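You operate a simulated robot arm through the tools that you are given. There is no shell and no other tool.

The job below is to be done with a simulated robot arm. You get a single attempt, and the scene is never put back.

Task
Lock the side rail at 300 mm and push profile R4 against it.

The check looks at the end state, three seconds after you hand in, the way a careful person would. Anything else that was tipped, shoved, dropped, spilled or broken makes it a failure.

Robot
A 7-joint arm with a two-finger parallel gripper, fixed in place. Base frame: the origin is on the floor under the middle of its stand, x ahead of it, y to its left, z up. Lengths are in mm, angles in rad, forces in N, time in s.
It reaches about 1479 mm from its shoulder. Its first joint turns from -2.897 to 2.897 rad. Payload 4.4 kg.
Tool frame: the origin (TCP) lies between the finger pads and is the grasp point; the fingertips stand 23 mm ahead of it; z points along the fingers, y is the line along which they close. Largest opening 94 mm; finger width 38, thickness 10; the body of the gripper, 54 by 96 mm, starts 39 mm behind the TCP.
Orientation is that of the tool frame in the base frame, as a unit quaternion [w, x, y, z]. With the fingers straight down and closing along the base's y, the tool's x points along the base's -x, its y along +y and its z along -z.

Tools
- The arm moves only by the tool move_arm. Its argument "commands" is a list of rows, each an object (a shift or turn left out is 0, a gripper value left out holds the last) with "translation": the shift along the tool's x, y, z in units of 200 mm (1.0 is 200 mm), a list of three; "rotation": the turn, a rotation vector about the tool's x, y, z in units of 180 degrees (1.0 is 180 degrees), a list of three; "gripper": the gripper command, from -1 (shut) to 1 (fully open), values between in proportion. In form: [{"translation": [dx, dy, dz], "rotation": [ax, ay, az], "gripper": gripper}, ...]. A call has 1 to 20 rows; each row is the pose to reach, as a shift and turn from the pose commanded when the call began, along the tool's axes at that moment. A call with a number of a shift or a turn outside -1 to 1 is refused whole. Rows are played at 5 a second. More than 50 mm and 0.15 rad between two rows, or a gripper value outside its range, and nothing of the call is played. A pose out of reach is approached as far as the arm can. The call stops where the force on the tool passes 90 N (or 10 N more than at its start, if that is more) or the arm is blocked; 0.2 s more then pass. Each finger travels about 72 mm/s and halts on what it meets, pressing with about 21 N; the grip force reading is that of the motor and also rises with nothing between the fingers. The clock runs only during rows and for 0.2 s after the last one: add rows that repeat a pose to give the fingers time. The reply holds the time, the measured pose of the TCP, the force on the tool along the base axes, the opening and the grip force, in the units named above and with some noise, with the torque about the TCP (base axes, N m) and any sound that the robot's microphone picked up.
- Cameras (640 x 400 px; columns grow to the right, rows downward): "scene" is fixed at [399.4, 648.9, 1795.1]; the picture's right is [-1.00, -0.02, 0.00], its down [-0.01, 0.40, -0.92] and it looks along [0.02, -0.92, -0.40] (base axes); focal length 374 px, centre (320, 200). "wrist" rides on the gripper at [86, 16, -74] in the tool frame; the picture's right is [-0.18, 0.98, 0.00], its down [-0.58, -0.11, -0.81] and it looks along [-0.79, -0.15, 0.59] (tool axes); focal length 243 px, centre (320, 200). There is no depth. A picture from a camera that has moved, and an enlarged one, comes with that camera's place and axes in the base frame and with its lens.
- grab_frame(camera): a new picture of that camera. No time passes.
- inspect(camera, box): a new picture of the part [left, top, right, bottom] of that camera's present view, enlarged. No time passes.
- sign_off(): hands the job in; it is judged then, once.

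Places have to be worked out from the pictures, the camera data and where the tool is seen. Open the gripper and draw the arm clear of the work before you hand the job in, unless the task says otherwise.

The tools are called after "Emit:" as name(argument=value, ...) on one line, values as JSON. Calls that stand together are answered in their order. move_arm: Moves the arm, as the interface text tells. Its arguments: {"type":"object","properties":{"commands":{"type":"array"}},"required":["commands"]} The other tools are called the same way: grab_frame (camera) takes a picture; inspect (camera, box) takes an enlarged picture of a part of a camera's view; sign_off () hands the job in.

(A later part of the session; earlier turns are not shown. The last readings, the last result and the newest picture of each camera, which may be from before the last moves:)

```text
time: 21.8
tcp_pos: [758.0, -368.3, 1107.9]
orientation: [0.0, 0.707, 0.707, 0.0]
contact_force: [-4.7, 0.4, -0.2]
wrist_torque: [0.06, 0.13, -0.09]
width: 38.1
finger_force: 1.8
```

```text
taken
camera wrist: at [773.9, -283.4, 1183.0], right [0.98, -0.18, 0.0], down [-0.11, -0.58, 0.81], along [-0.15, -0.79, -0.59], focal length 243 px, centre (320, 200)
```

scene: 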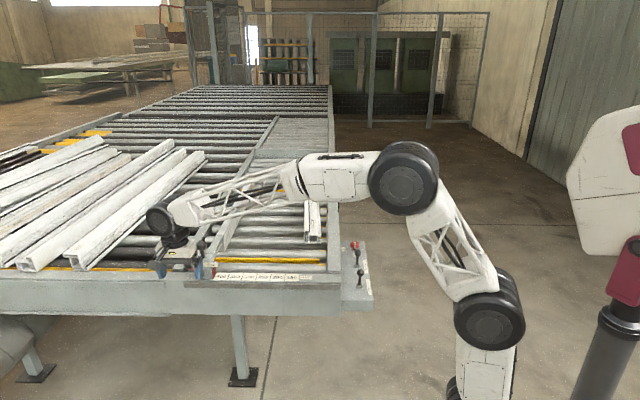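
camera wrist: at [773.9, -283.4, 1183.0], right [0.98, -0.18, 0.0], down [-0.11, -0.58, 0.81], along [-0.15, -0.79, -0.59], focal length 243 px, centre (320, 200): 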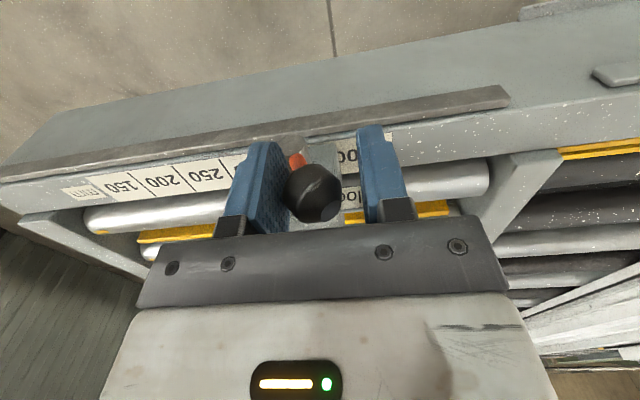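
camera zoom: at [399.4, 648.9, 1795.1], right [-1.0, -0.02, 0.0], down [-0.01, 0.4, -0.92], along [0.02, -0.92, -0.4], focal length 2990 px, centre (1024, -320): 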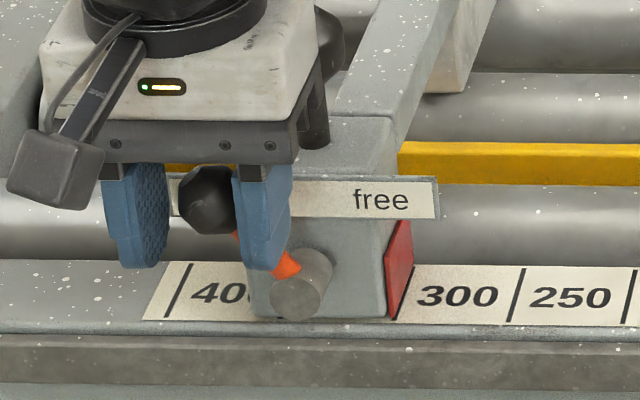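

The lever now shows the same slant as at the start (lock), with about 4.7 N against it. I check the index closely before pressing slightly further.

Emit:
inspect(camera="scene", box=[222, 262, 262, 287])

Emit:
move_arm(commands=[{"translation": [0, 0.005, 0]}, {"translation": [0, 0.01, 0]}, {"translation": [0, 0.015, 0]}, {"translation": [0, 0.015, 0]}])

Emit:
inspect(camera="scene", box=[222, 262, 262, 287])

```text
16.00 times, centred on (242, 274) of scene
camera zoom: at [399.4, 648.9, 1795.1], right [-1.0, -0.02, 0.0], down [-0.01, 0.4, -0.92], along [0.02, -0.92, -0.4], focal length 5980 px, centre (1568, -992)
```

zoom: 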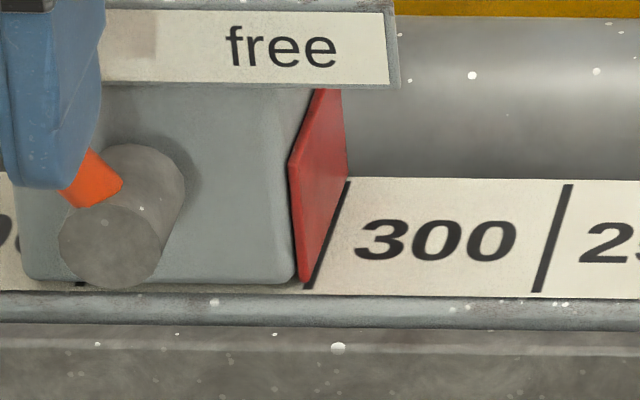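

```text
time: 22.8
tcp_pos: [760.9, -369.1, 1109.8]
orientation: [0.0, 0.707, 0.707, 0.0]
contact_force: [-12.2, 4.8, 4.8]
wrist_torque: [0.06, 0.38, -0.32]
width: 41.9
finger_force: 6.5
```

```text
16.00 times, centred on (242, 274) of scene
camera zoom: at [399.4, 648.9, 1795.1], right [-1.0, -0.02, 0.0], down [-0.01, 0.4, -0.92], along [0.02, -0.92, -0.4], focal length 5980 px, centre (1568, -992)
```

zoom: 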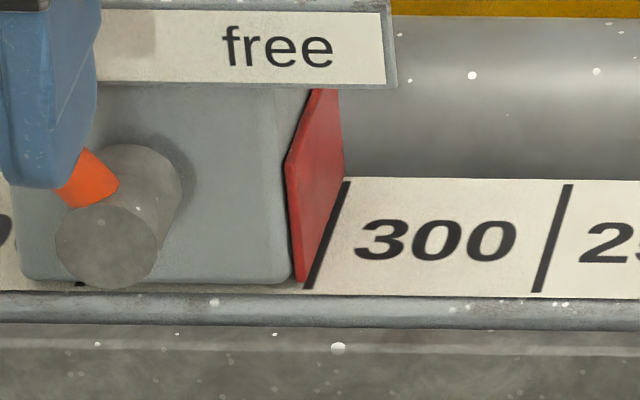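

Under 12 N the carriage gave by less than 1 mm (it slid at 4 N when free), so the lock is holding. I back the finger off to see whether it springs back.

Emit:
move_arm(commands=[{"translation": [0, -0.02, 0]}, {"translation": [0, -0.05, 0], "gripper": 0.1}, {"translation": [0, -0.05, 0], "gripper": 0.1}, {"translation": [0, -0.05, 0], "gripper": 0.1}])

Emit:
inspect(camera="scene", box=[222, 262, 262, 287])

Emit:
inspect(camera="scene", box=[202, 240, 262, 290])

Emit:
grab_frame(camera="wrist")

```text
time: 23.8
tcp_pos: [751.0, -369.2, 1109.5]
orientation: [0.0, 0.707, 0.708, 0.0]
contact_force: [-0.1, -0.1, -0.9]
wrist_torque: [0.0, 0.0, 0.02]
width: 51.9
finger_force: 0.1
```

```text
16.00 times, centred on (242, 274) of scene
camera zoom: at [399.4, 648.9, 1795.1], right [-1.0, -0.02, 0.0], down [-0.01, 0.4, -0.92], along [0.02, -0.92, -0.4], focal length 5980 px, centre (1568, -992)
```

zoom: 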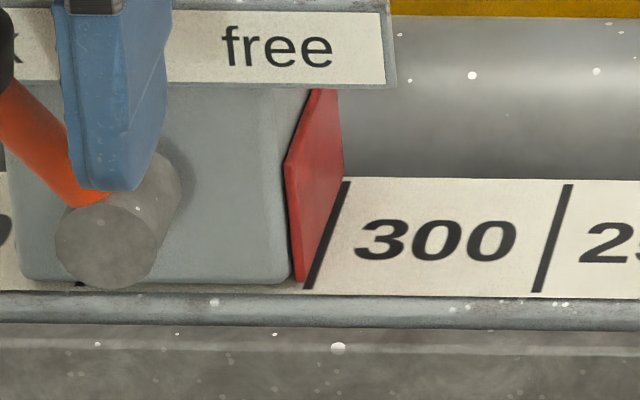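

```text
8.00 times, centred on (232, 265) of scene
camera zoom: at [399.4, 648.9, 1795.1], right [-1.0, -0.02, 0.0], down [-0.01, 0.4, -0.92], along [0.02, -0.92, -0.4], focal length 2990 px, centre (1024, -320)
```

zoom: 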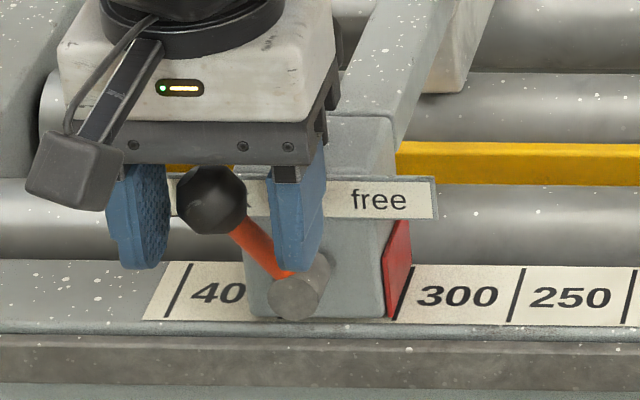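

```text
taken
camera wrist: at [766.9, -283.4, 1182.7], right [0.98, -0.18, 0.0], down [-0.11, -0.58, 0.81], along [-0.15, -0.79, -0.59], focal length 243 px, centre (320, 200)
```

wrist: 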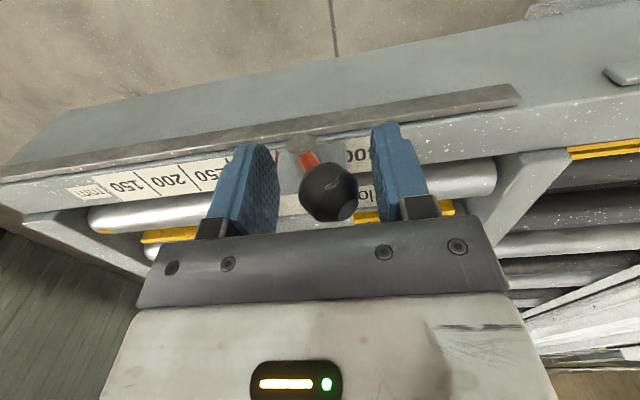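

The carriage stayed about 1 mm toward +x from where I had set it. I lift off to get an unobstructed close view of the index and the tick.

Emit:
move_arm(commands=[{"translation": [0, -0.02, -0.12]}, {"translation": [0.0, -0.05, -0.24]}, {"translation": [0.0, -0.1, -0.36]}, {"translation": [0, -0.15, -0.4]}])

Emit:
grab_frame(camera="wrist")

Emit:
inspect(camera="scene", box=[222, 262, 262, 287])

```text
time: 24.8
tcp_pos: [721.4, -369.6, 1187.9]
orientation: [0.0, 0.707, 0.707, 0.0]
contact_force: [-0.2, -1.0, -1.3]
wrist_torque: [0.02, 0.0, -0.01]
width: 51.7
finger_force: 0.1
```

```text
taken
camera wrist: at [737.4, -284.0, 1261.6], right [0.98, -0.18, 0.0], down [-0.11, -0.58, 0.81], along [-0.15, -0.79, -0.59], focal length 243 px, centre (320, 200)
```

wrist: 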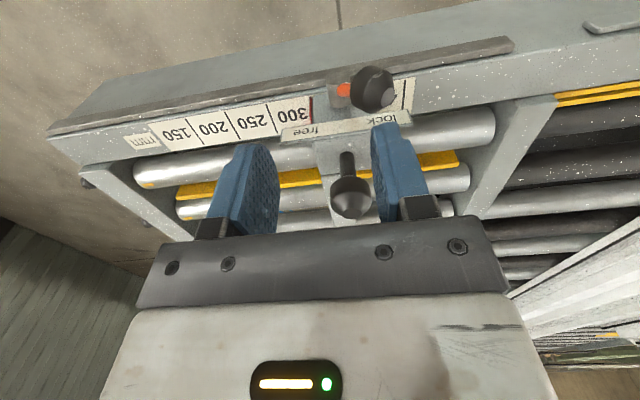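

```text
16.00 times, centred on (242, 274) of scene
camera zoom: at [399.4, 648.9, 1795.1], right [-1.0, -0.02, 0.0], down [-0.01, 0.4, -0.92], along [0.02, -0.92, -0.4], focal length 5980 px, centre (1568, -992)
```

zoom: 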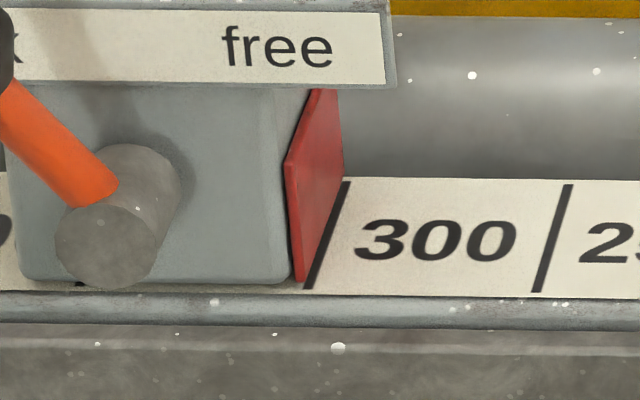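

I zoom in on the index and tick from this steeper wrist view.

Emit:
inspect(camera="wrist", box=[290, 85, 340, 125])

Emit:
inspect(camera="wrist", box=[120, 75, 420, 240])

```text
10.00 times, centred on (315, 105) of wrist
camera zoom: at [737.4, -284.0, 1261.6], right [0.98, -0.18, 0.0], down [-0.11, -0.58, 0.81], along [-0.15, -0.79, -0.59], focal length 2426 px, centre (370, 1150)
```

zoom: 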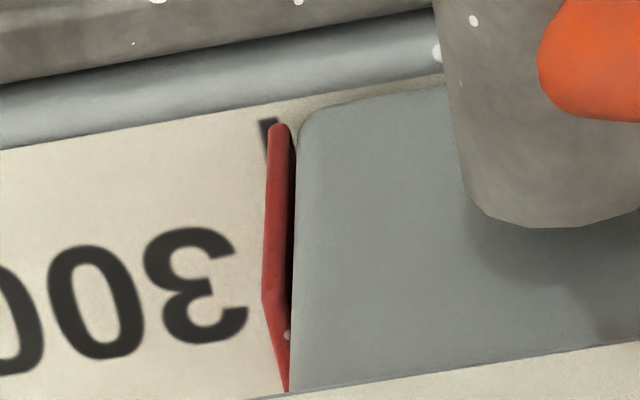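

```text
2.13 times, centred on (270, 158) of wrist
camera zoom: at [737.4, -284.0, 1261.6], right [0.98, -0.18, 0.0], down [-0.11, -0.58, 0.81], along [-0.15, -0.79, -0.59], focal length 518 px, centre (427, 291)
```

zoom: 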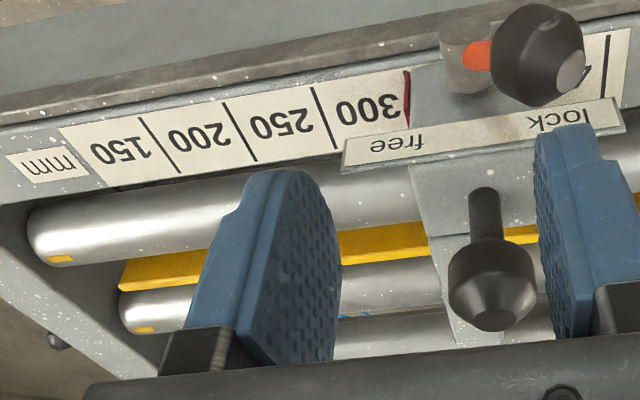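

By this view the plate's centre is about 1.2–1.5 mm past the tick toward +x. I move to the −x side to compare the rail's contact face, the fence and the index directly.

Emit:
move_arm(commands=[{"translation": [0, 0, -0.2]}, {"translation": [0, 0, -0.4]}, {"translation": [-0.08, -0.067, -0.4], "rotation": [0, 0, -0.042]}, {"translation": [-0.16, -0.133, -0.4], "rotation": [0, 0, -0.083]}, {"translation": [-0.24, -0.2, -0.4], "rotation": [0, 0, -0.125]}, {"translation": [-0.32, -0.267, -0.4], "rotation": [0, 0, -0.167]}, {"translation": [-0.4, -0.333, -0.4], "rotation": [0, 0, -0.208]}, {"translation": [-0.48, -0.4, -0.4], "rotation": [0, 0, -0.25]}, {"translation": [-0.56, -0.467, -0.4], "rotation": [0, 0, -0.292]}, {"translation": [-0.64, -0.533, -0.4], "rotation": [0, 0, -0.333]}, {"translation": [-0.72, -0.6, -0.4], "rotation": [0, 0, -0.375]}, {"translation": [-0.8, -0.667, -0.4], "rotation": [0, 0, -0.417]}, {"translation": [-0.88, -0.733, -0.4], "rotation": [0, 0, -0.458]}, {"translation": [-0.95, -0.8, -0.4], "rotation": [0, 0, -0.5]}])

Emit:
grab_frame(camera="wrist")

Emit:
grab_frame(camera="scene")

```text
time: 27.8
tcp_pos: [562.0, -559.5, 1268.2]
orientation: [0.0, -0.001, 1.0, -0.001]
contact_force: [0.0, 0.0, 0.6]
wrist_torque: [0.01, -0.02, 0.01]
width: 51.6
finger_force: 0.0
```

```text
taken
camera wrist: at [475.2, -544.0, 1342.6], right [0.18, 0.98, 0.0], down [0.58, -0.11, 0.81], along [0.79, -0.15, -0.59], focal length 243 px, centre (320, 200)
```

wrist: 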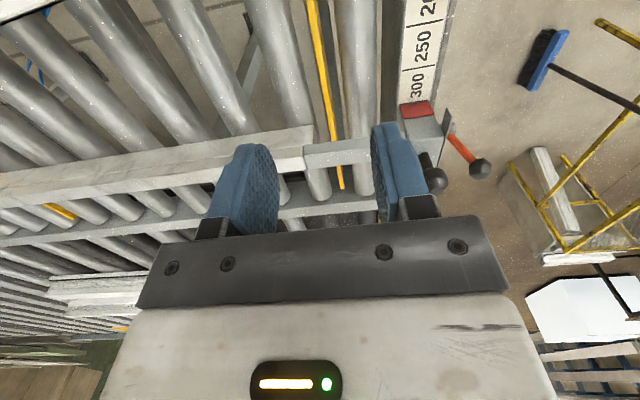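

```text
taken
```

scene: 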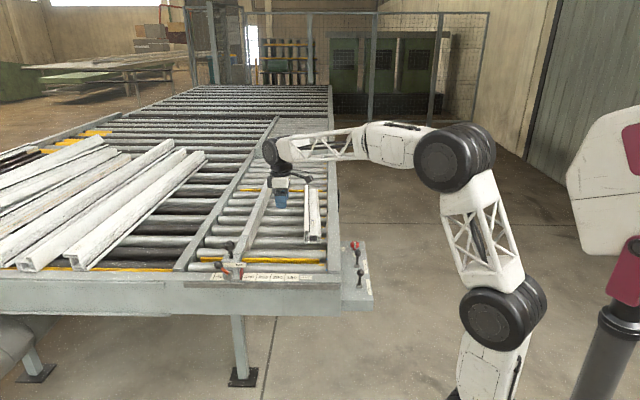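

Emit:
inspect(camera="wrist", box=[280, 60, 480, 200])

Emit:
inspect(camera="wrist", box=[385, 75, 455, 135])

Emit:
inspect(camera="wrist", box=[0, 60, 320, 260])

Emit:
inspect(camera="scene", box=[200, 170, 350, 290])

```text
2.86 times, centred on (380, 130) of wrist
camera zoom: at [475.2, -544.0, 1342.6], right [0.18, 0.98, 0.0], down [0.58, -0.11, 0.81], along [0.79, -0.15, -0.59], focal length 693 px, centre (149, 400)
```

zoom: 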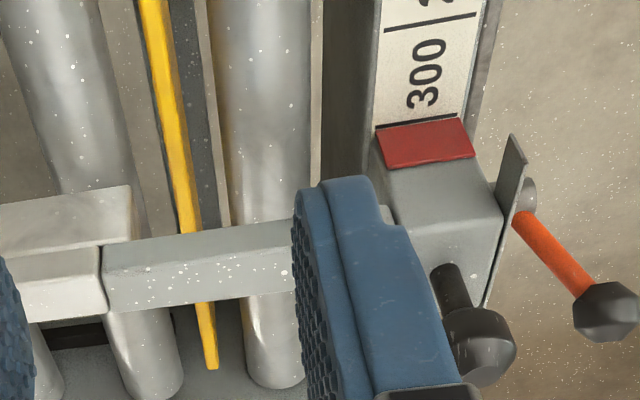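

```text
6.67 times, centred on (420, 105) of wrist
camera zoom: at [475.2, -544.0, 1342.6], right [0.18, 0.98, 0.0], down [0.58, -0.11, 0.81], along [0.79, -0.15, -0.59], focal length 1618 px, centre (-347, 833)
```

zoom: 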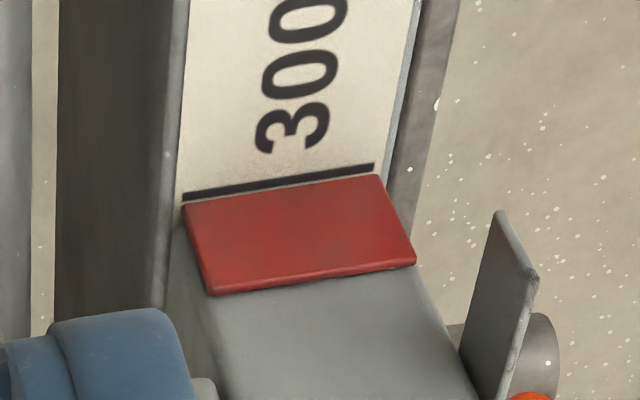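

```text
2.00 times, centred on (160, 160) of wrist
camera zoom: at [475.2, -544.0, 1342.6], right [0.18, 0.98, 0.0], down [0.58, -0.11, 0.81], along [0.79, -0.15, -0.59], focal length 485 px, centre (640, 280)
```

zoom: 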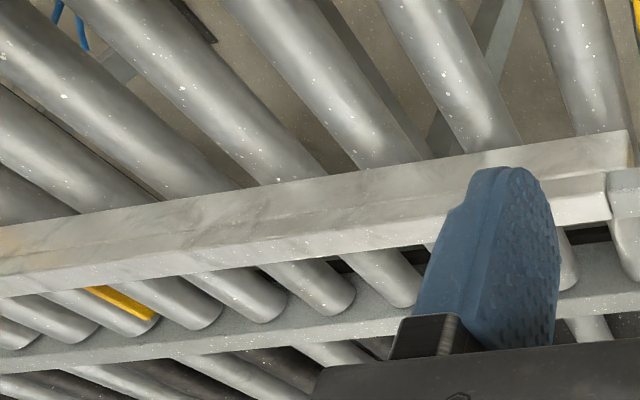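

```text
3.33 times, centred on (275, 230) of scene
camera zoom: at [399.4, 648.9, 1795.1], right [-1.0, -0.02, 0.0], down [-0.01, 0.4, -0.92], along [0.02, -0.92, -0.4], focal length 1246 px, centre (470, 100)
```

zoom: 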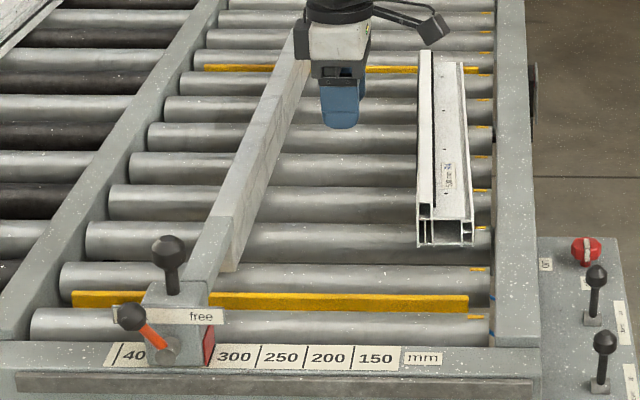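

I zoom in on the wood facing's near end in both cameras to locate the contact face accurately.

Emit:
inspect(camera="wrist", box=[290, 100, 390, 180])

Emit:
inspect(camera="scene", box=[250, 220, 290, 260])

Emit:
inspect(camera="scene", box=[310, 225, 370, 285])

Emit:
inspect(camera="wrist", box=[380, 0, 460, 60])

```text
5.00 times, centred on (340, 140) of wrist
camera zoom: at [475.2, -544.0, 1342.6], right [0.18, 0.98, 0.0], down [0.58, -0.11, 0.81], along [0.79, -0.15, -0.59], focal length 1213 px, centre (220, 500)
```

zoom: 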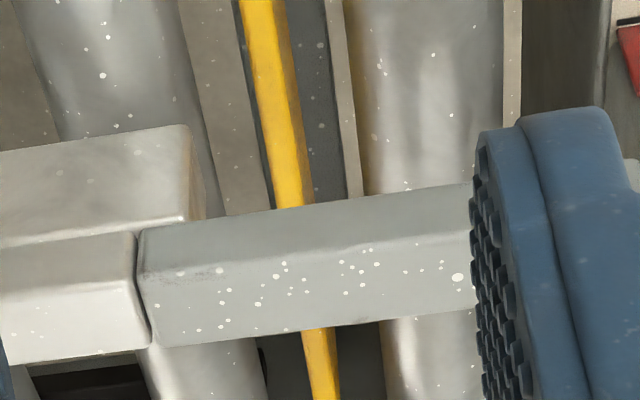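

```text
10.00 times, centred on (270, 240) of scene
camera zoom: at [399.4, 648.9, 1795.1], right [-1.0, -0.02, 0.0], down [-0.01, 0.4, -0.92], along [0.02, -0.92, -0.4], focal length 3737 px, centre (820, -200)
```

zoom: 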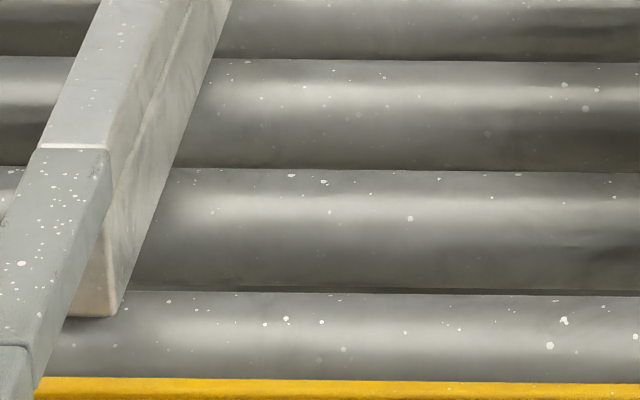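

```text
6.67 times, centred on (340, 255) of scene
camera zoom: at [399.4, 648.9, 1795.1], right [-1.0, -0.02, 0.0], down [-0.01, 0.4, -0.92], along [0.02, -0.92, -0.4], focal length 2492 px, centre (187, -167)
```

zoom: 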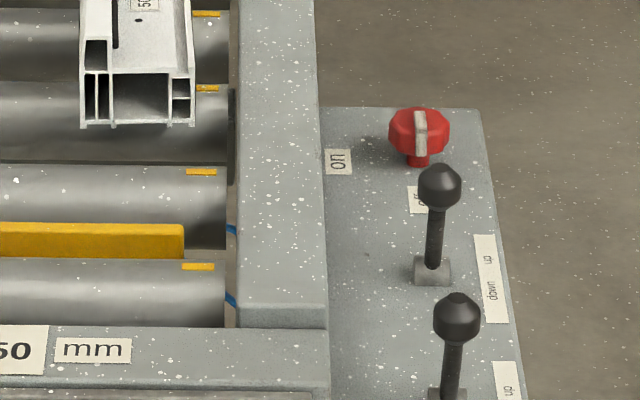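

```text
6.67 times, centred on (420, 30) of wrist
camera zoom: at [475.2, -544.0, 1342.6], right [0.18, 0.98, 0.0], down [0.58, -0.11, 0.81], along [0.79, -0.15, -0.59], focal length 1618 px, centre (-347, 1333)
```

zoom: 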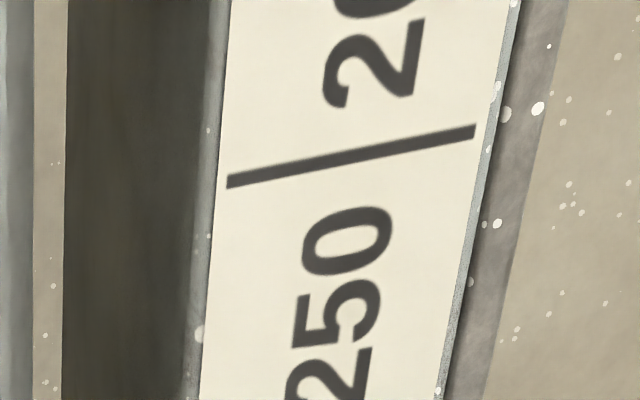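

The rail's wood face is flush with the index plate (x ≈ 697–698) and sits about 300 mm from the fence's inner face, but I judge the index 1–1.5 mm too far in +x. I go back over the lever to release it, trim the position and lock it again.

Emit:
move_arm(commands=[{"translation": [-0.08, 0.079, 0], "rotation": [0, 0, 0.042]}, {"translation": [-0.16, 0.158, 0], "rotation": [0, 0, 0.083]}, {"translation": [-0.24, 0.238, 0], "rotation": [0, 0, 0.125]}, {"translation": [-0.32, 0.317, 0], "rotation": [0, 0, 0.167]}, {"translation": [-0.4, 0.396, 0], "rotation": [0, 0, 0.208]}, {"translation": [-0.48, 0.475, 0], "rotation": [0, 0, 0.25]}, {"translation": [-0.56, 0.554, 0], "rotation": [0, 0, 0.292]}, {"translation": [-0.64, 0.633, 0], "rotation": [0, 0, 0.333]}, {"translation": [-0.72, 0.713, 0], "rotation": [0, 0, 0.375]}, {"translation": [-0.8, 0.792, 0], "rotation": [0, 0, 0.417]}, {"translation": [-0.88, 0.871, 0], "rotation": [0, 0, 0.458]}, {"translation": [-0.965, 0.95, 0], "rotation": [0, 0, 0.5]}])

Emit:
grab_frame(camera="wrist")

```text
time: 30.4
tcp_pos: [755.5, -368.6, 1267.7]
orientation: [0.0, 0.708, 0.707, -0.001]
contact_force: [-0.7, 0.3, 0.2]
wrist_torque: [-0.01, 0.02, 0.0]
width: 51.8
finger_force: 0.1
```

```text
taken
camera wrist: at [770.9, -282.6, 1340.8], right [0.98, -0.19, 0.0], down [-0.11, -0.58, 0.81], along [-0.15, -0.79, -0.59], focal length 243 px, centre (320, 200)
```

wrist: 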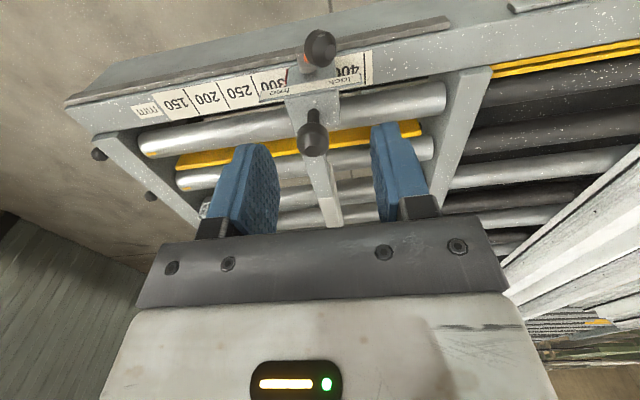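

I am above the ball again at (755, -369). I descend straddling it.

Emit:
move_arm(commands=[{"translation": [0, 0, 0.2]}, {"translation": [0, 0, 0.4]}, {"translation": [0, 0, 0.55]}, {"translation": [0, 0, 0.68]}, {"translation": [0, 0, 0.8]}, {"translation": [0, 0, 0.8], "gripper": -0.23}, {"translation": [0, 0, 0.8], "gripper": -0.23}, {"translation": [0, 0, 0.8], "gripper": -0.23}])

Emit:
grab_frame(camera="wrist")

```text
time: 32.2
tcp_pos: [757.5, -368.0, 1107.2]
orientation: [0.0, 0.707, 0.707, 0.0]
contact_force: [-0.5, -0.4, 0.4]
wrist_torque: [-0.02, 0.01, 0.01]
width: 36.4
finger_force: 0.1
```

```text
taken
camera wrist: at [772.7, -282.4, 1180.8], right [0.98, -0.18, 0.0], down [-0.11, -0.58, 0.81], along [-0.15, -0.79, -0.59], focal length 243 px, centre (320, 200)
```

wrist: 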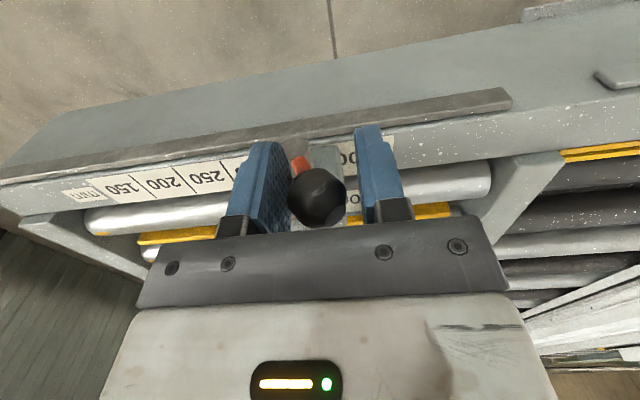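

I swing the lever to "free" again and gently push the carriage to about 2 mm further than before the relock.

Emit:
move_arm(commands=[{"translation": [0, -0.04, 0]}, {"translation": [0, -0.08, 0]}, {"translation": [0, -0.12, 0]}, {"translation": [0, -0.16, 0]}, {"translation": [0, -0.2, 0]}, {"translation": [0, -0.225, 0]}, {"translation": [0, -0.238, 0]}, {"translation": [0, -0.244, 0]}, {"translation": [0, -0.249, 0]}, {"translation": [0, -0.249, 0]}])

Emit:
inspect(camera="scene", box=[222, 262, 262, 287])

Emit:
inspect(camera="wrist", box=[290, 135, 330, 165])

```text
time: 34.4
tcp_pos: [705.7, -369.9, 1109.1]
orientation: [0.001, 0.707, 0.707, 0.0]
contact_force: [4.5, -1.0, 1.5]
wrist_torque: [-0.09, -0.13, 0.04]
width: 38.2
finger_force: 2.1
```

```text
16.00 times, centred on (242, 274) of scene
camera zoom: at [399.4, 648.9, 1795.1], right [-1.0, -0.02, 0.0], down [-0.01, 0.4, -0.92], along [0.02, -0.92, -0.4], focal length 5980 px, centre (1568, -992)
```

zoom: 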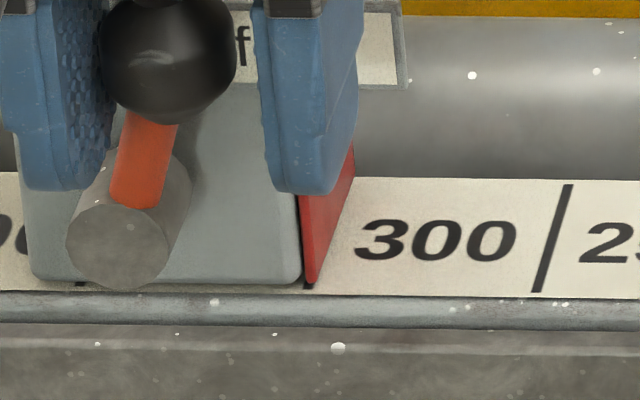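

```text
13.33 times, centred on (310, 150) of wrist
camera zoom: at [720.5, -283.6, 1182.4], right [0.98, -0.18, 0.0], down [-0.11, -0.58, 0.81], along [-0.15, -0.79, -0.59], focal length 3235 px, centre (453, 867)
```

zoom: 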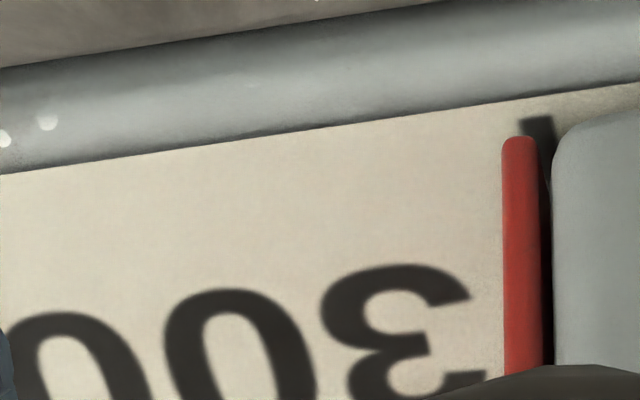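

The index is now about 0.8 mm on the −x side, as intended to allow for the shift while locking. I swing the lever to "lock" again, in slow steps at the end.

Emit:
move_arm(commands=[{"translation": [0, 0.04, 0]}, {"translation": [0, 0.08, 0]}, {"translation": [0, 0.12, 0]}, {"translation": [0, 0.16, 0]}, {"translation": [0, 0.2, 0]}, {"translation": [0, 0.23, 0]}, {"translation": [0, 0.25, 0]}, {"translation": [0, 0.26, 0]}, {"translation": [0, 0.27, 0]}, {"translation": [0, 0.275, 0]}, {"translation": [0, 0.275, 0]}])

Emit:
inspect(camera="scene", box=[222, 262, 262, 287])

Emit:
inspect(camera="scene", box=[202, 240, 262, 290])

```text
time: 36.8
tcp_pos: [760.4, -369.6, 1109.3]
orientation: [0.0, 0.707, 0.707, 0.001]
contact_force: [-14.0, 5.4, 6.6]
wrist_torque: [0.06, 0.44, -0.36]
width: 42.2
finger_force: 7.0
```

```text
16.00 times, centred on (242, 274) of scene
camera zoom: at [399.4, 648.9, 1795.1], right [-1.0, -0.02, 0.0], down [-0.01, 0.4, -0.92], along [0.02, -0.92, -0.4], focal length 5980 px, centre (1568, -992)
```

zoom: 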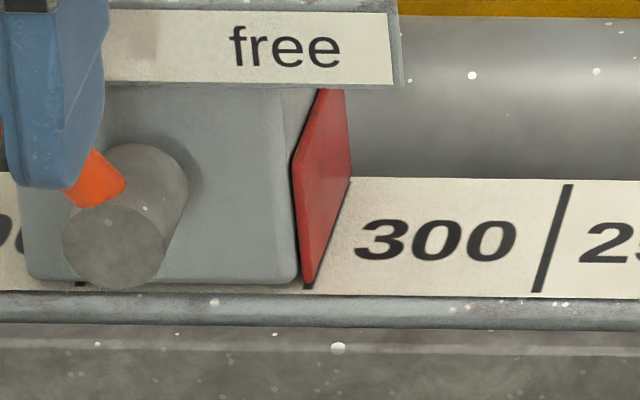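

```text
8.00 times, centred on (232, 265) of scene
camera zoom: at [399.4, 648.9, 1795.1], right [-1.0, -0.02, 0.0], down [-0.01, 0.4, -0.92], along [0.02, -0.92, -0.4], focal length 2990 px, centre (1024, -320)
```

zoom: 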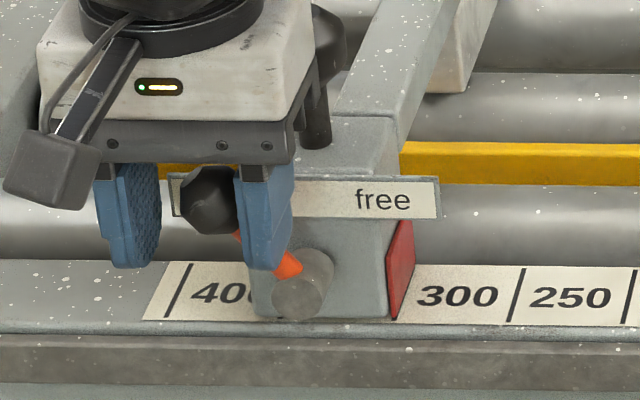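

With 14 N on the lever the carriage held, so it is locked, and the index plate is centred on the 300 tick. I back the finger off, open, lift clear and check again.

Emit:
move_arm(commands=[{"translation": [0, -0.02, 0]}, {"translation": [0, -0.035, 0], "gripper": 0.2}, {"translation": [0, -0.035, 0], "gripper": 0.2}, {"translation": [0, -0.035, -0.15], "gripper": 0.2}, {"translation": [0, -0.035, -0.3]}, {"translation": [0, -0.1, -0.4]}, {"translation": [0, -0.2, -0.42]}])

Emit:
inspect(camera="scene", box=[222, 262, 262, 287])

Emit:
grab_frame(camera="wrist")

Emit:
inspect(camera="wrist", box=[290, 85, 340, 125])

Emit:
inspect(camera="scene", box=[202, 240, 262, 290])

```text
time: 38.4
tcp_pos: [721.2, -369.1, 1193.8]
orientation: [0.0, 0.707, 0.707, -0.001]
contact_force: [0.5, 0.7, 0.0]
wrist_torque: [-0.02, 0.03, -0.03]
width: 56.5
finger_force: 0.1
```

```text
16.00 times, centred on (242, 274) of scene
camera zoom: at [399.4, 648.9, 1795.1], right [-1.0, -0.02, 0.0], down [-0.01, 0.4, -0.92], along [0.02, -0.92, -0.4], focal length 5980 px, centre (1568, -992)
```

zoom: 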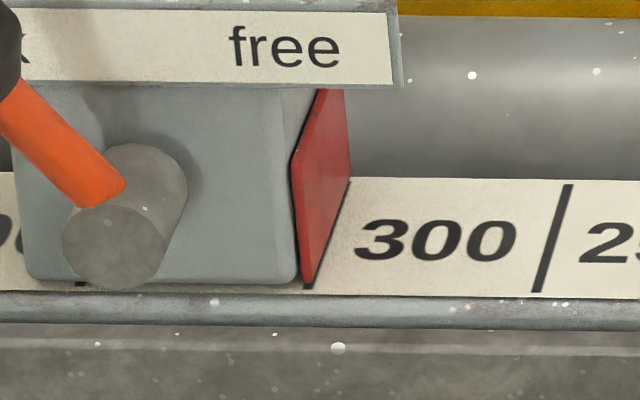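

```text
taken
camera wrist: at [736.3, -283.3, 1266.5], right [0.98, -0.18, 0.0], down [-0.11, -0.58, 0.81], along [-0.15, -0.79, -0.59], focal length 243 px, centre (320, 200)
```

wrist: 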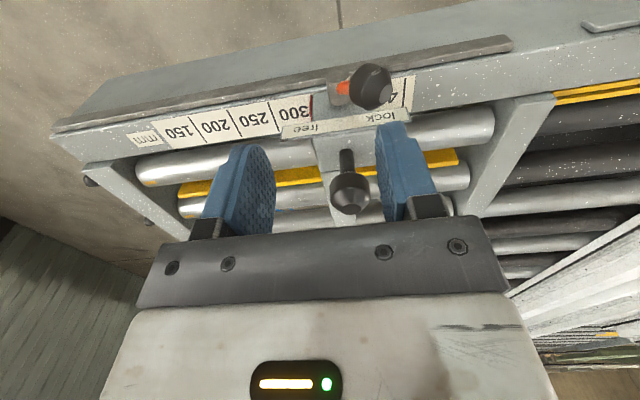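

```text
10.00 times, centred on (315, 105) of wrist
camera zoom: at [736.3, -283.3, 1266.5], right [0.98, -0.18, 0.0], down [-0.11, -0.58, 0.81], along [-0.15, -0.79, -0.59], focal length 2426 px, centre (370, 1150)
```

zoom: 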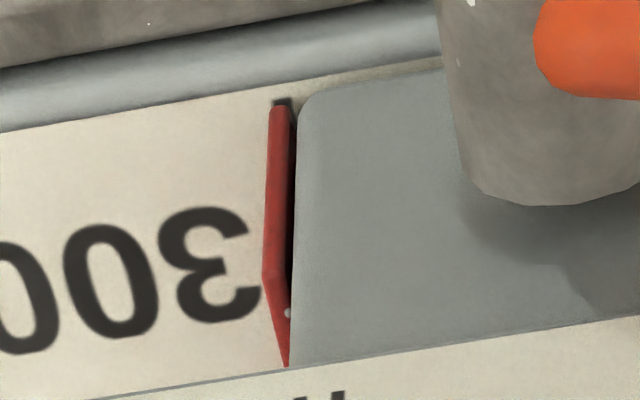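

```text
8.00 times, centred on (232, 265) of scene
camera zoom: at [399.4, 648.9, 1795.1], right [-1.0, -0.02, 0.0], down [-0.01, 0.4, -0.92], along [0.02, -0.92, -0.4], focal length 2990 px, centre (1024, -320)
```

zoom: 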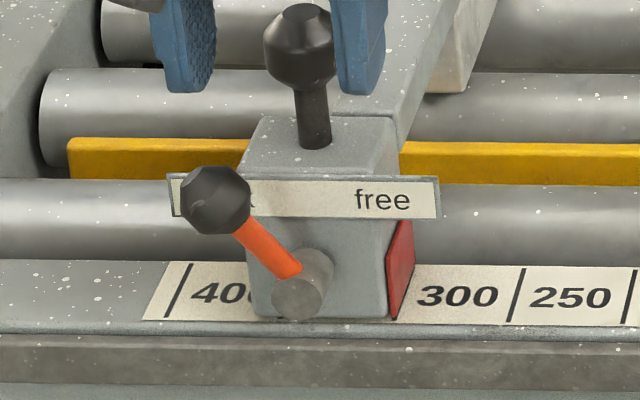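

The index plate is now centred on the 300 tick and the lever stands at "lock". Next I rise and move toward R4 to measure it.

Emit:
move_arm(commands=[{"translation": [0, 0, -0.2], "gripper": 1}, {"translation": [0, 0, -0.4]}, {"translation": [-0.17, -0.15, -0.5]}, {"translation": [-0.34, -0.3, -0.5]}, {"translation": [-0.51, -0.45, -0.5]}, {"translation": [-0.68, -0.6, -0.5]}])

Emit:
move_arm(commands=[{"translation": [-0.17, -0.15, 0]}, {"translation": [-0.34, -0.3, 0]}, {"translation": [-0.51, -0.45, 0]}, {"translation": [-0.68, -0.6, 0]}])

Emit:
grab_frame(camera="wrist")

Emit:
grab_frame(camera="scene")

```text
time: 39.8
tcp_pos: [601.3, -504.8, 1293.3]
orientation: [0.0, 0.707, 0.707, 0.0]
contact_force: [-0.3, -0.5, -0.1]
wrist_torque: [0.01, 0.0, 0.02]
width: 94.0
finger_force: 0.0
```

```text
time: 40.8
tcp_pos: [480.7, -641.4, 1294.8]
orientation: [0.0, 0.707, 0.707, 0.0]
contact_force: [-0.3, -0.6, 0.1]
wrist_torque: [0.06, -0.05, 0.0]
width: 94.0
finger_force: 0.1
```

```text
taken
camera wrist: at [496.4, -555.0, 1368.5], right [0.98, -0.18, 0.0], down [-0.11, -0.58, 0.81], along [-0.15, -0.79, -0.59], focal length 243 px, centre (320, 200)
```

wrist: 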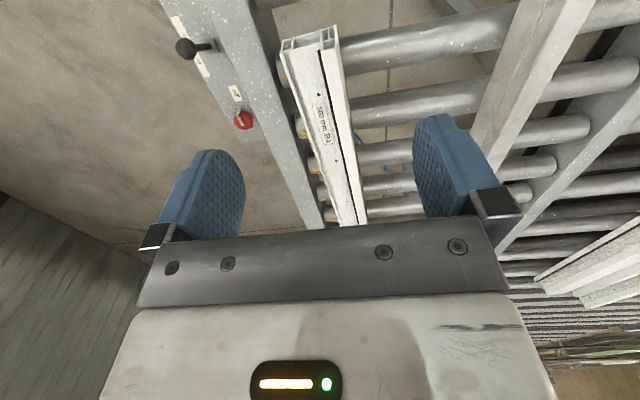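

```text
taken
```

scene: 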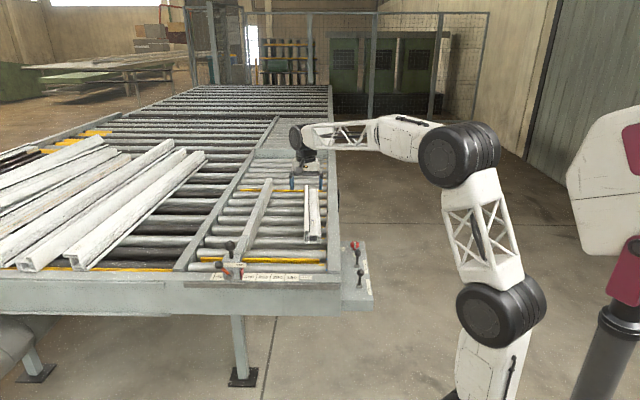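

R4 is in view from above. I zoom in on its near end, its label and its far end to get its edges.

Emit:
inspect(camera="wrist", box=[240, 15, 400, 125])

Emit:
inspect(camera="wrist", box=[260, 120, 420, 230])

Emit:
inspect(camera="scene", box=[290, 175, 350, 250])

```text
3.64 times, centred on (320, 70) of wrist
camera zoom: at [496.4, -555.0, 1368.5], right [0.98, -0.18, 0.0], down [-0.11, -0.58, 0.81], along [-0.15, -0.79, -0.59], focal length 882 px, centre (320, 673)
```

zoom: 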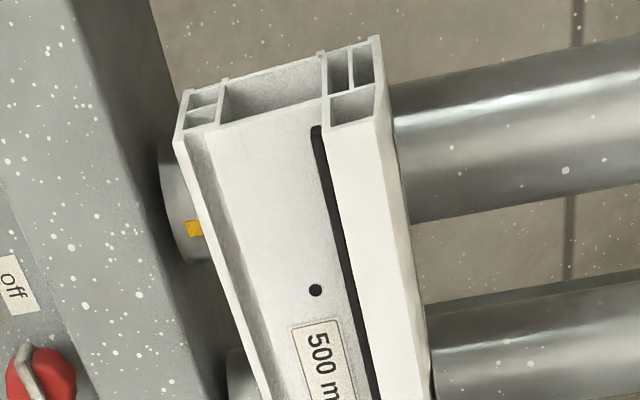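

```text
3.64 times, centred on (340, 175) of wrist
camera zoom: at [496.4, -555.0, 1368.5], right [0.98, -0.18, 0.0], down [-0.11, -0.58, 0.81], along [-0.15, -0.79, -0.59], focal length 882 px, centre (247, 291)
```

zoom: 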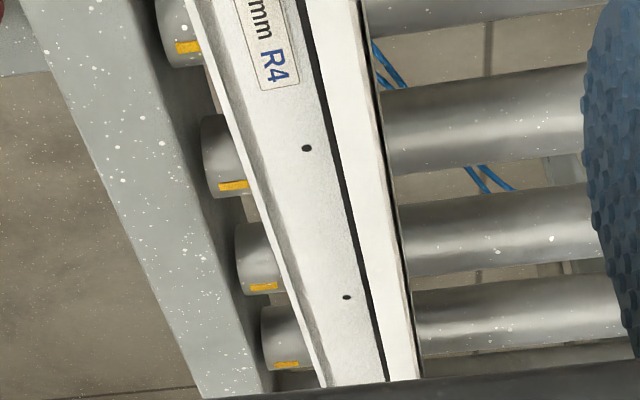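

```text
5.33 times, centred on (320, 212) of scene
camera zoom: at [399.4, 648.9, 1795.1], right [-1.0, -0.02, 0.0], down [-0.01, 0.4, -0.92], along [0.02, -0.92, -0.4], focal length 1993 px, centre (320, 133)
```

zoom: 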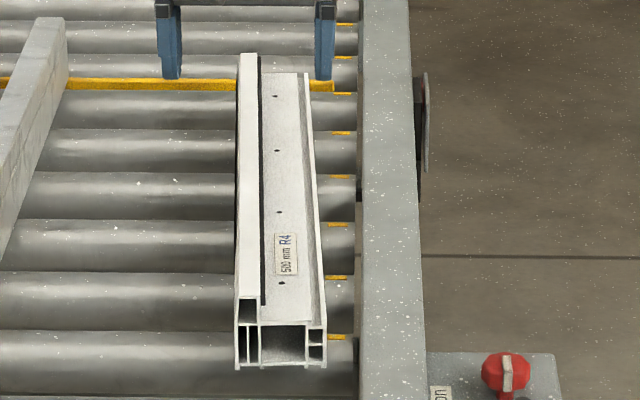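

R4 measures about 68 mm wide, with its near end at y ≈ -672 (x ≈ 426–494) on rollers at z ≈ 1021, and it is skewed about 3° with the far end toward +x. I move further along it to check the gap to the fence at its middle.

Emit:
move_arm(commands=[{"translation": [-0.2, -0.05, 0]}, {"translation": [-0.4, -0.1, 0]}, {"translation": [-0.6, -0.15, 0.05]}, {"translation": [-0.8, -0.2, 0.1]}, {"translation": [-0.95, -0.25, 0.1]}])

Emit:
grab_frame(camera="wrist")

Emit:
inspect(camera="wrist", box=[240, 30, 440, 230])

Emit:
grab_frame(camera="scene")

```text
time: 42.0
tcp_pos: [429.6, -830.8, 1275.1]
orientation: [0.0, 0.707, 0.707, 0.0]
contact_force: [-0.5, 0.0, 1.2]
wrist_torque: [-0.03, 0.0, -0.03]
width: 94.3
finger_force: 0.0
```

```text
taken
camera wrist: at [445.9, -745.6, 1348.7], right [0.98, -0.18, 0.0], down [-0.11, -0.58, 0.81], along [-0.15, -0.79, -0.59], focal length 243 px, centre (320, 200)
```

wrist: 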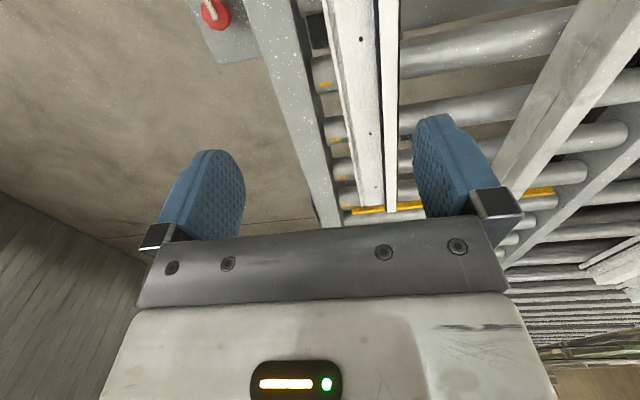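

```text
2.00 times, centred on (340, 130) of wrist
camera zoom: at [445.9, -745.6, 1348.7], right [0.98, -0.18, 0.0], down [-0.11, -0.58, 0.81], along [-0.15, -0.79, -0.59], focal length 485 px, centre (280, 340)
```

zoom: 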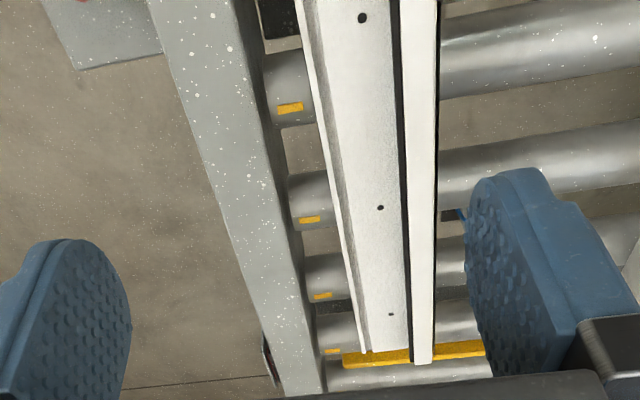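

```text
taken
```

scene: 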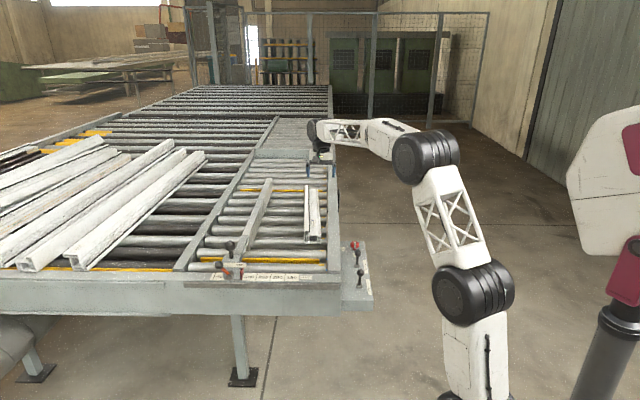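

At mid-length (y ≈ -925) the gap between the fence (x ≈ 400) and R4's −x side (x ≈ 441) is about 41 mm, enough for the closed fingers (20 mm). I close the gripper and go above that gap, then partly down.

Emit:
move_arm(commands=[{"translation": [-0.16, -0.02, 0], "gripper": -1}, {"translation": [-0.32, -0.04, 0]}, {"translation": [-0.47, -0.05, 0]}, {"translation": [-0.47, -0.05, 0.15]}, {"translation": [-0.47, -0.05, 0.3]}, {"translation": [-0.47, -0.05, 0.45]}, {"translation": [-0.47, -0.05, 0.6]}, {"translation": [-0.47, -0.05, 0.7]}])

Emit:
grab_frame(camera="wrist")

Emit:
inspect(camera="scene", box=[280, 150, 360, 250])

```text
time: 43.8
tcp_pos: [420.0, -925.5, 1131.6]
orientation: [0.0, 0.707, 0.707, 0.0]
contact_force: [0.6, 0.4, 0.0]
wrist_torque: [0.02, -0.05, 0.0]
width: 0.3
finger_force: 20.9
```

```text
taken
camera wrist: at [435.4, -840.4, 1206.1], right [0.98, -0.18, 0.0], down [-0.11, -0.58, 0.81], along [-0.15, -0.79, -0.59], focal length 243 px, centre (320, 200)
```

wrist: 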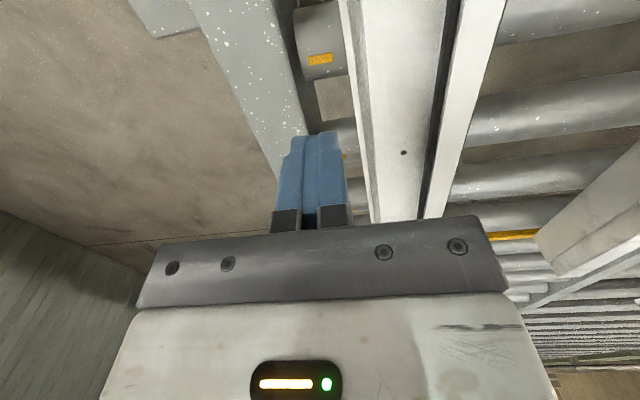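

```text
4.00 times, centred on (320, 200) of scene
camera zoom: at [399.4, 648.9, 1795.1], right [-1.0, -0.02, 0.0], down [-0.01, 0.4, -0.92], along [0.02, -0.92, -0.4], focal length 1495 px, centre (320, 200)
```

zoom: 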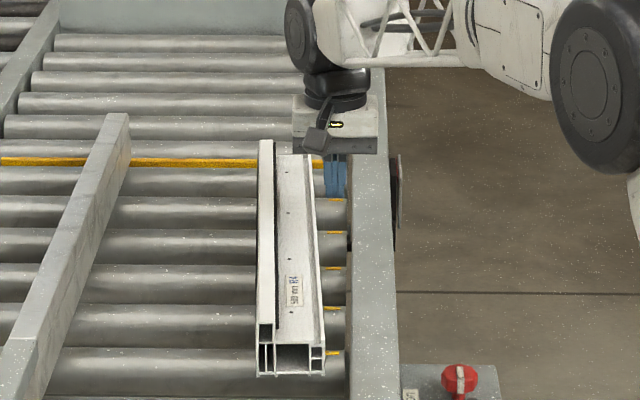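

I zoom in on the fingertips over the gap before lowering further.

Emit:
inspect(camera="wrist", box=[230, 60, 430, 240])

Emit:
inspect(camera="scene", box=[305, 170, 355, 230])

```text
2.22 times, centred on (330, 150) of wrist
camera zoom: at [435.4, -840.4, 1206.1], right [0.98, -0.18, 0.0], down [-0.11, -0.58, 0.81], along [-0.15, -0.79, -0.59], focal length 539 px, centre (298, 311)
```

zoom: 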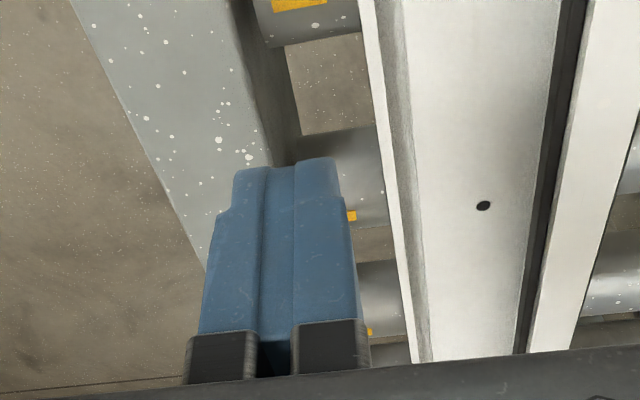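

```text
6.67 times, centred on (330, 200) of scene
camera zoom: at [399.4, 648.9, 1795.1], right [-1.0, -0.02, 0.0], down [-0.01, 0.4, -0.92], along [0.02, -0.92, -0.4], focal length 2492 px, centre (253, 200)
```

zoom: 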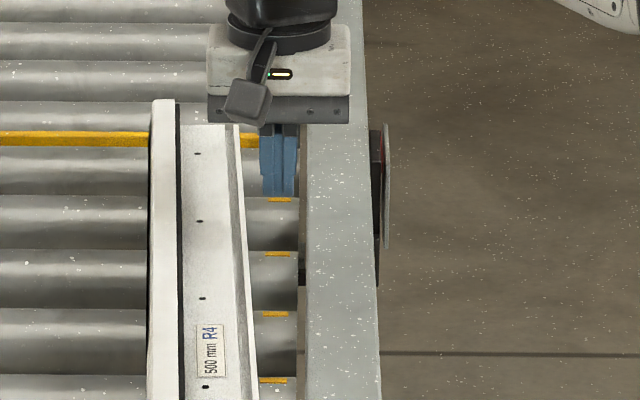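

The gap here runs from x ≈ 402 to ≈ 440 and the closed fingers sit at about 409–431, so there is clearance on both sides. I lower the fingers into the gap, tips about 10 mm above the rollers.

Emit:
move_arm(commands=[{"translation": [0, 0.007, 0.1]}, {"translation": [0, 0.007, 0.2]}, {"translation": [0, 0.007, 0.27]}, {"translation": [0, 0.007, 0.33]}, {"translation": [0, 0.007, 0.385]}])

Emit:
grab_frame(camera="wrist")

Emit:
inspect(camera="scene", box=[295, 170, 355, 250])

```text
time: 45.0
tcp_pos: [422.0, -926.9, 1055.8]
orientation: [0.0, 0.706, 0.708, 0.0]
contact_force: [0.7, -0.5, -0.1]
wrist_torque: [0.03, 0.01, 0.01]
width: 0.1
finger_force: 20.7
```

```text
taken
camera wrist: at [437.4, -840.2, 1129.6], right [0.98, -0.18, 0.0], down [-0.11, -0.58, 0.81], along [-0.15, -0.79, -0.59], focal length 243 px, centre (320, 200)
```

wrist: 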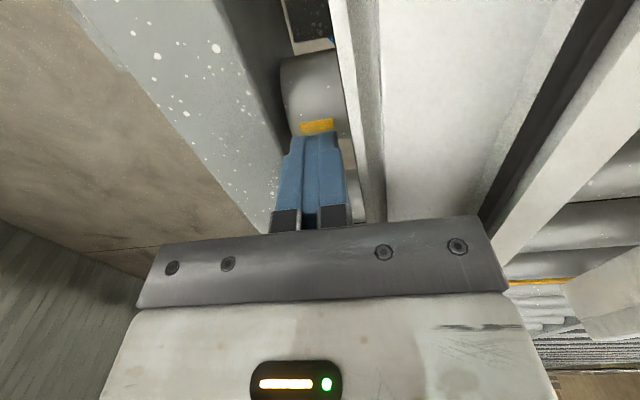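

```text
5.00 times, centred on (325, 210) of scene
camera zoom: at [399.4, 648.9, 1795.1], right [-1.0, -0.02, 0.0], down [-0.01, 0.4, -0.92], along [0.02, -0.92, -0.4], focal length 1869 px, centre (295, 150)
```

zoom: 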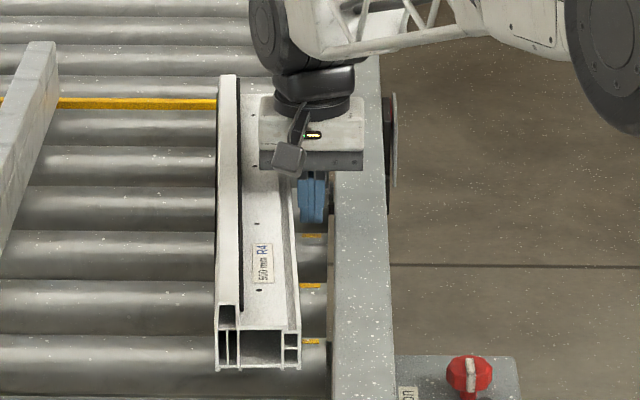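

The fingers are in the gap without contact. I push toward +x, first 40 mm slowly, to see how R4 responds.

Emit:
move_arm(commands=[{"translation": [0, 0.03, 0]}, {"translation": [0, 0.06, 0]}, {"translation": [0, 0.09, 0]}, {"translation": [0, 0.12, 0]}, {"translation": [0, 0.15, 0]}, {"translation": [0, 0.18, 0]}, {"translation": [0, 0.2, 0]}, {"translation": [0, 0.2, 0]}])

Emit:
grab_frame(camera="wrist")

Emit:
inspect(camera="scene", box=[240, 160, 360, 260])

```text
time: 46.8
tcp_pos: [461.3, -926.9, 1054.6]
orientation: [-0.001, 0.706, 0.708, 0.0]
contact_force: [-0.4, 0.1, -0.2]
wrist_torque: [0.03, -0.02, 0.04]
width: 0.0
finger_force: 21.0
```

```text
taken
camera wrist: at [477.3, -840.7, 1129.3], right [0.98, -0.18, 0.0], down [-0.11, -0.58, 0.81], along [-0.15, -0.79, -0.59], focal length 243 px, centre (320, 200)
```

wrist: 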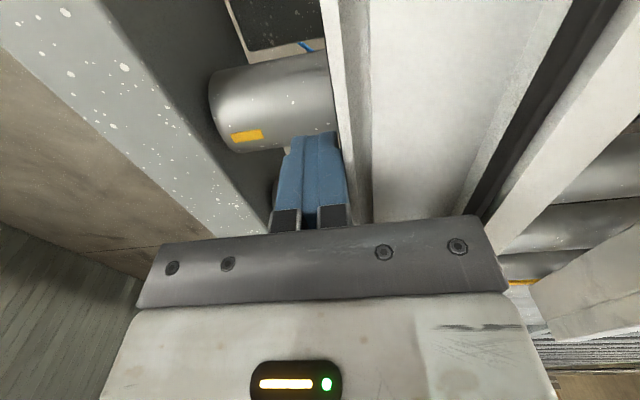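

```text
4.00 times, centred on (300, 210) of scene
camera zoom: at [399.4, 648.9, 1795.1], right [-1.0, -0.02, 0.0], down [-0.01, 0.4, -0.92], along [0.02, -0.92, -0.4], focal length 1495 px, centre (400, 160)
```

zoom: 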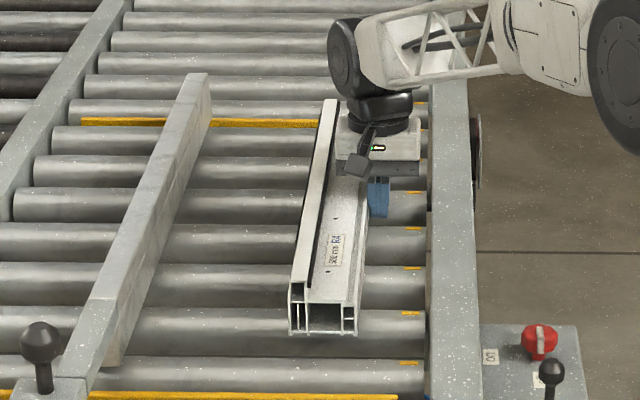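

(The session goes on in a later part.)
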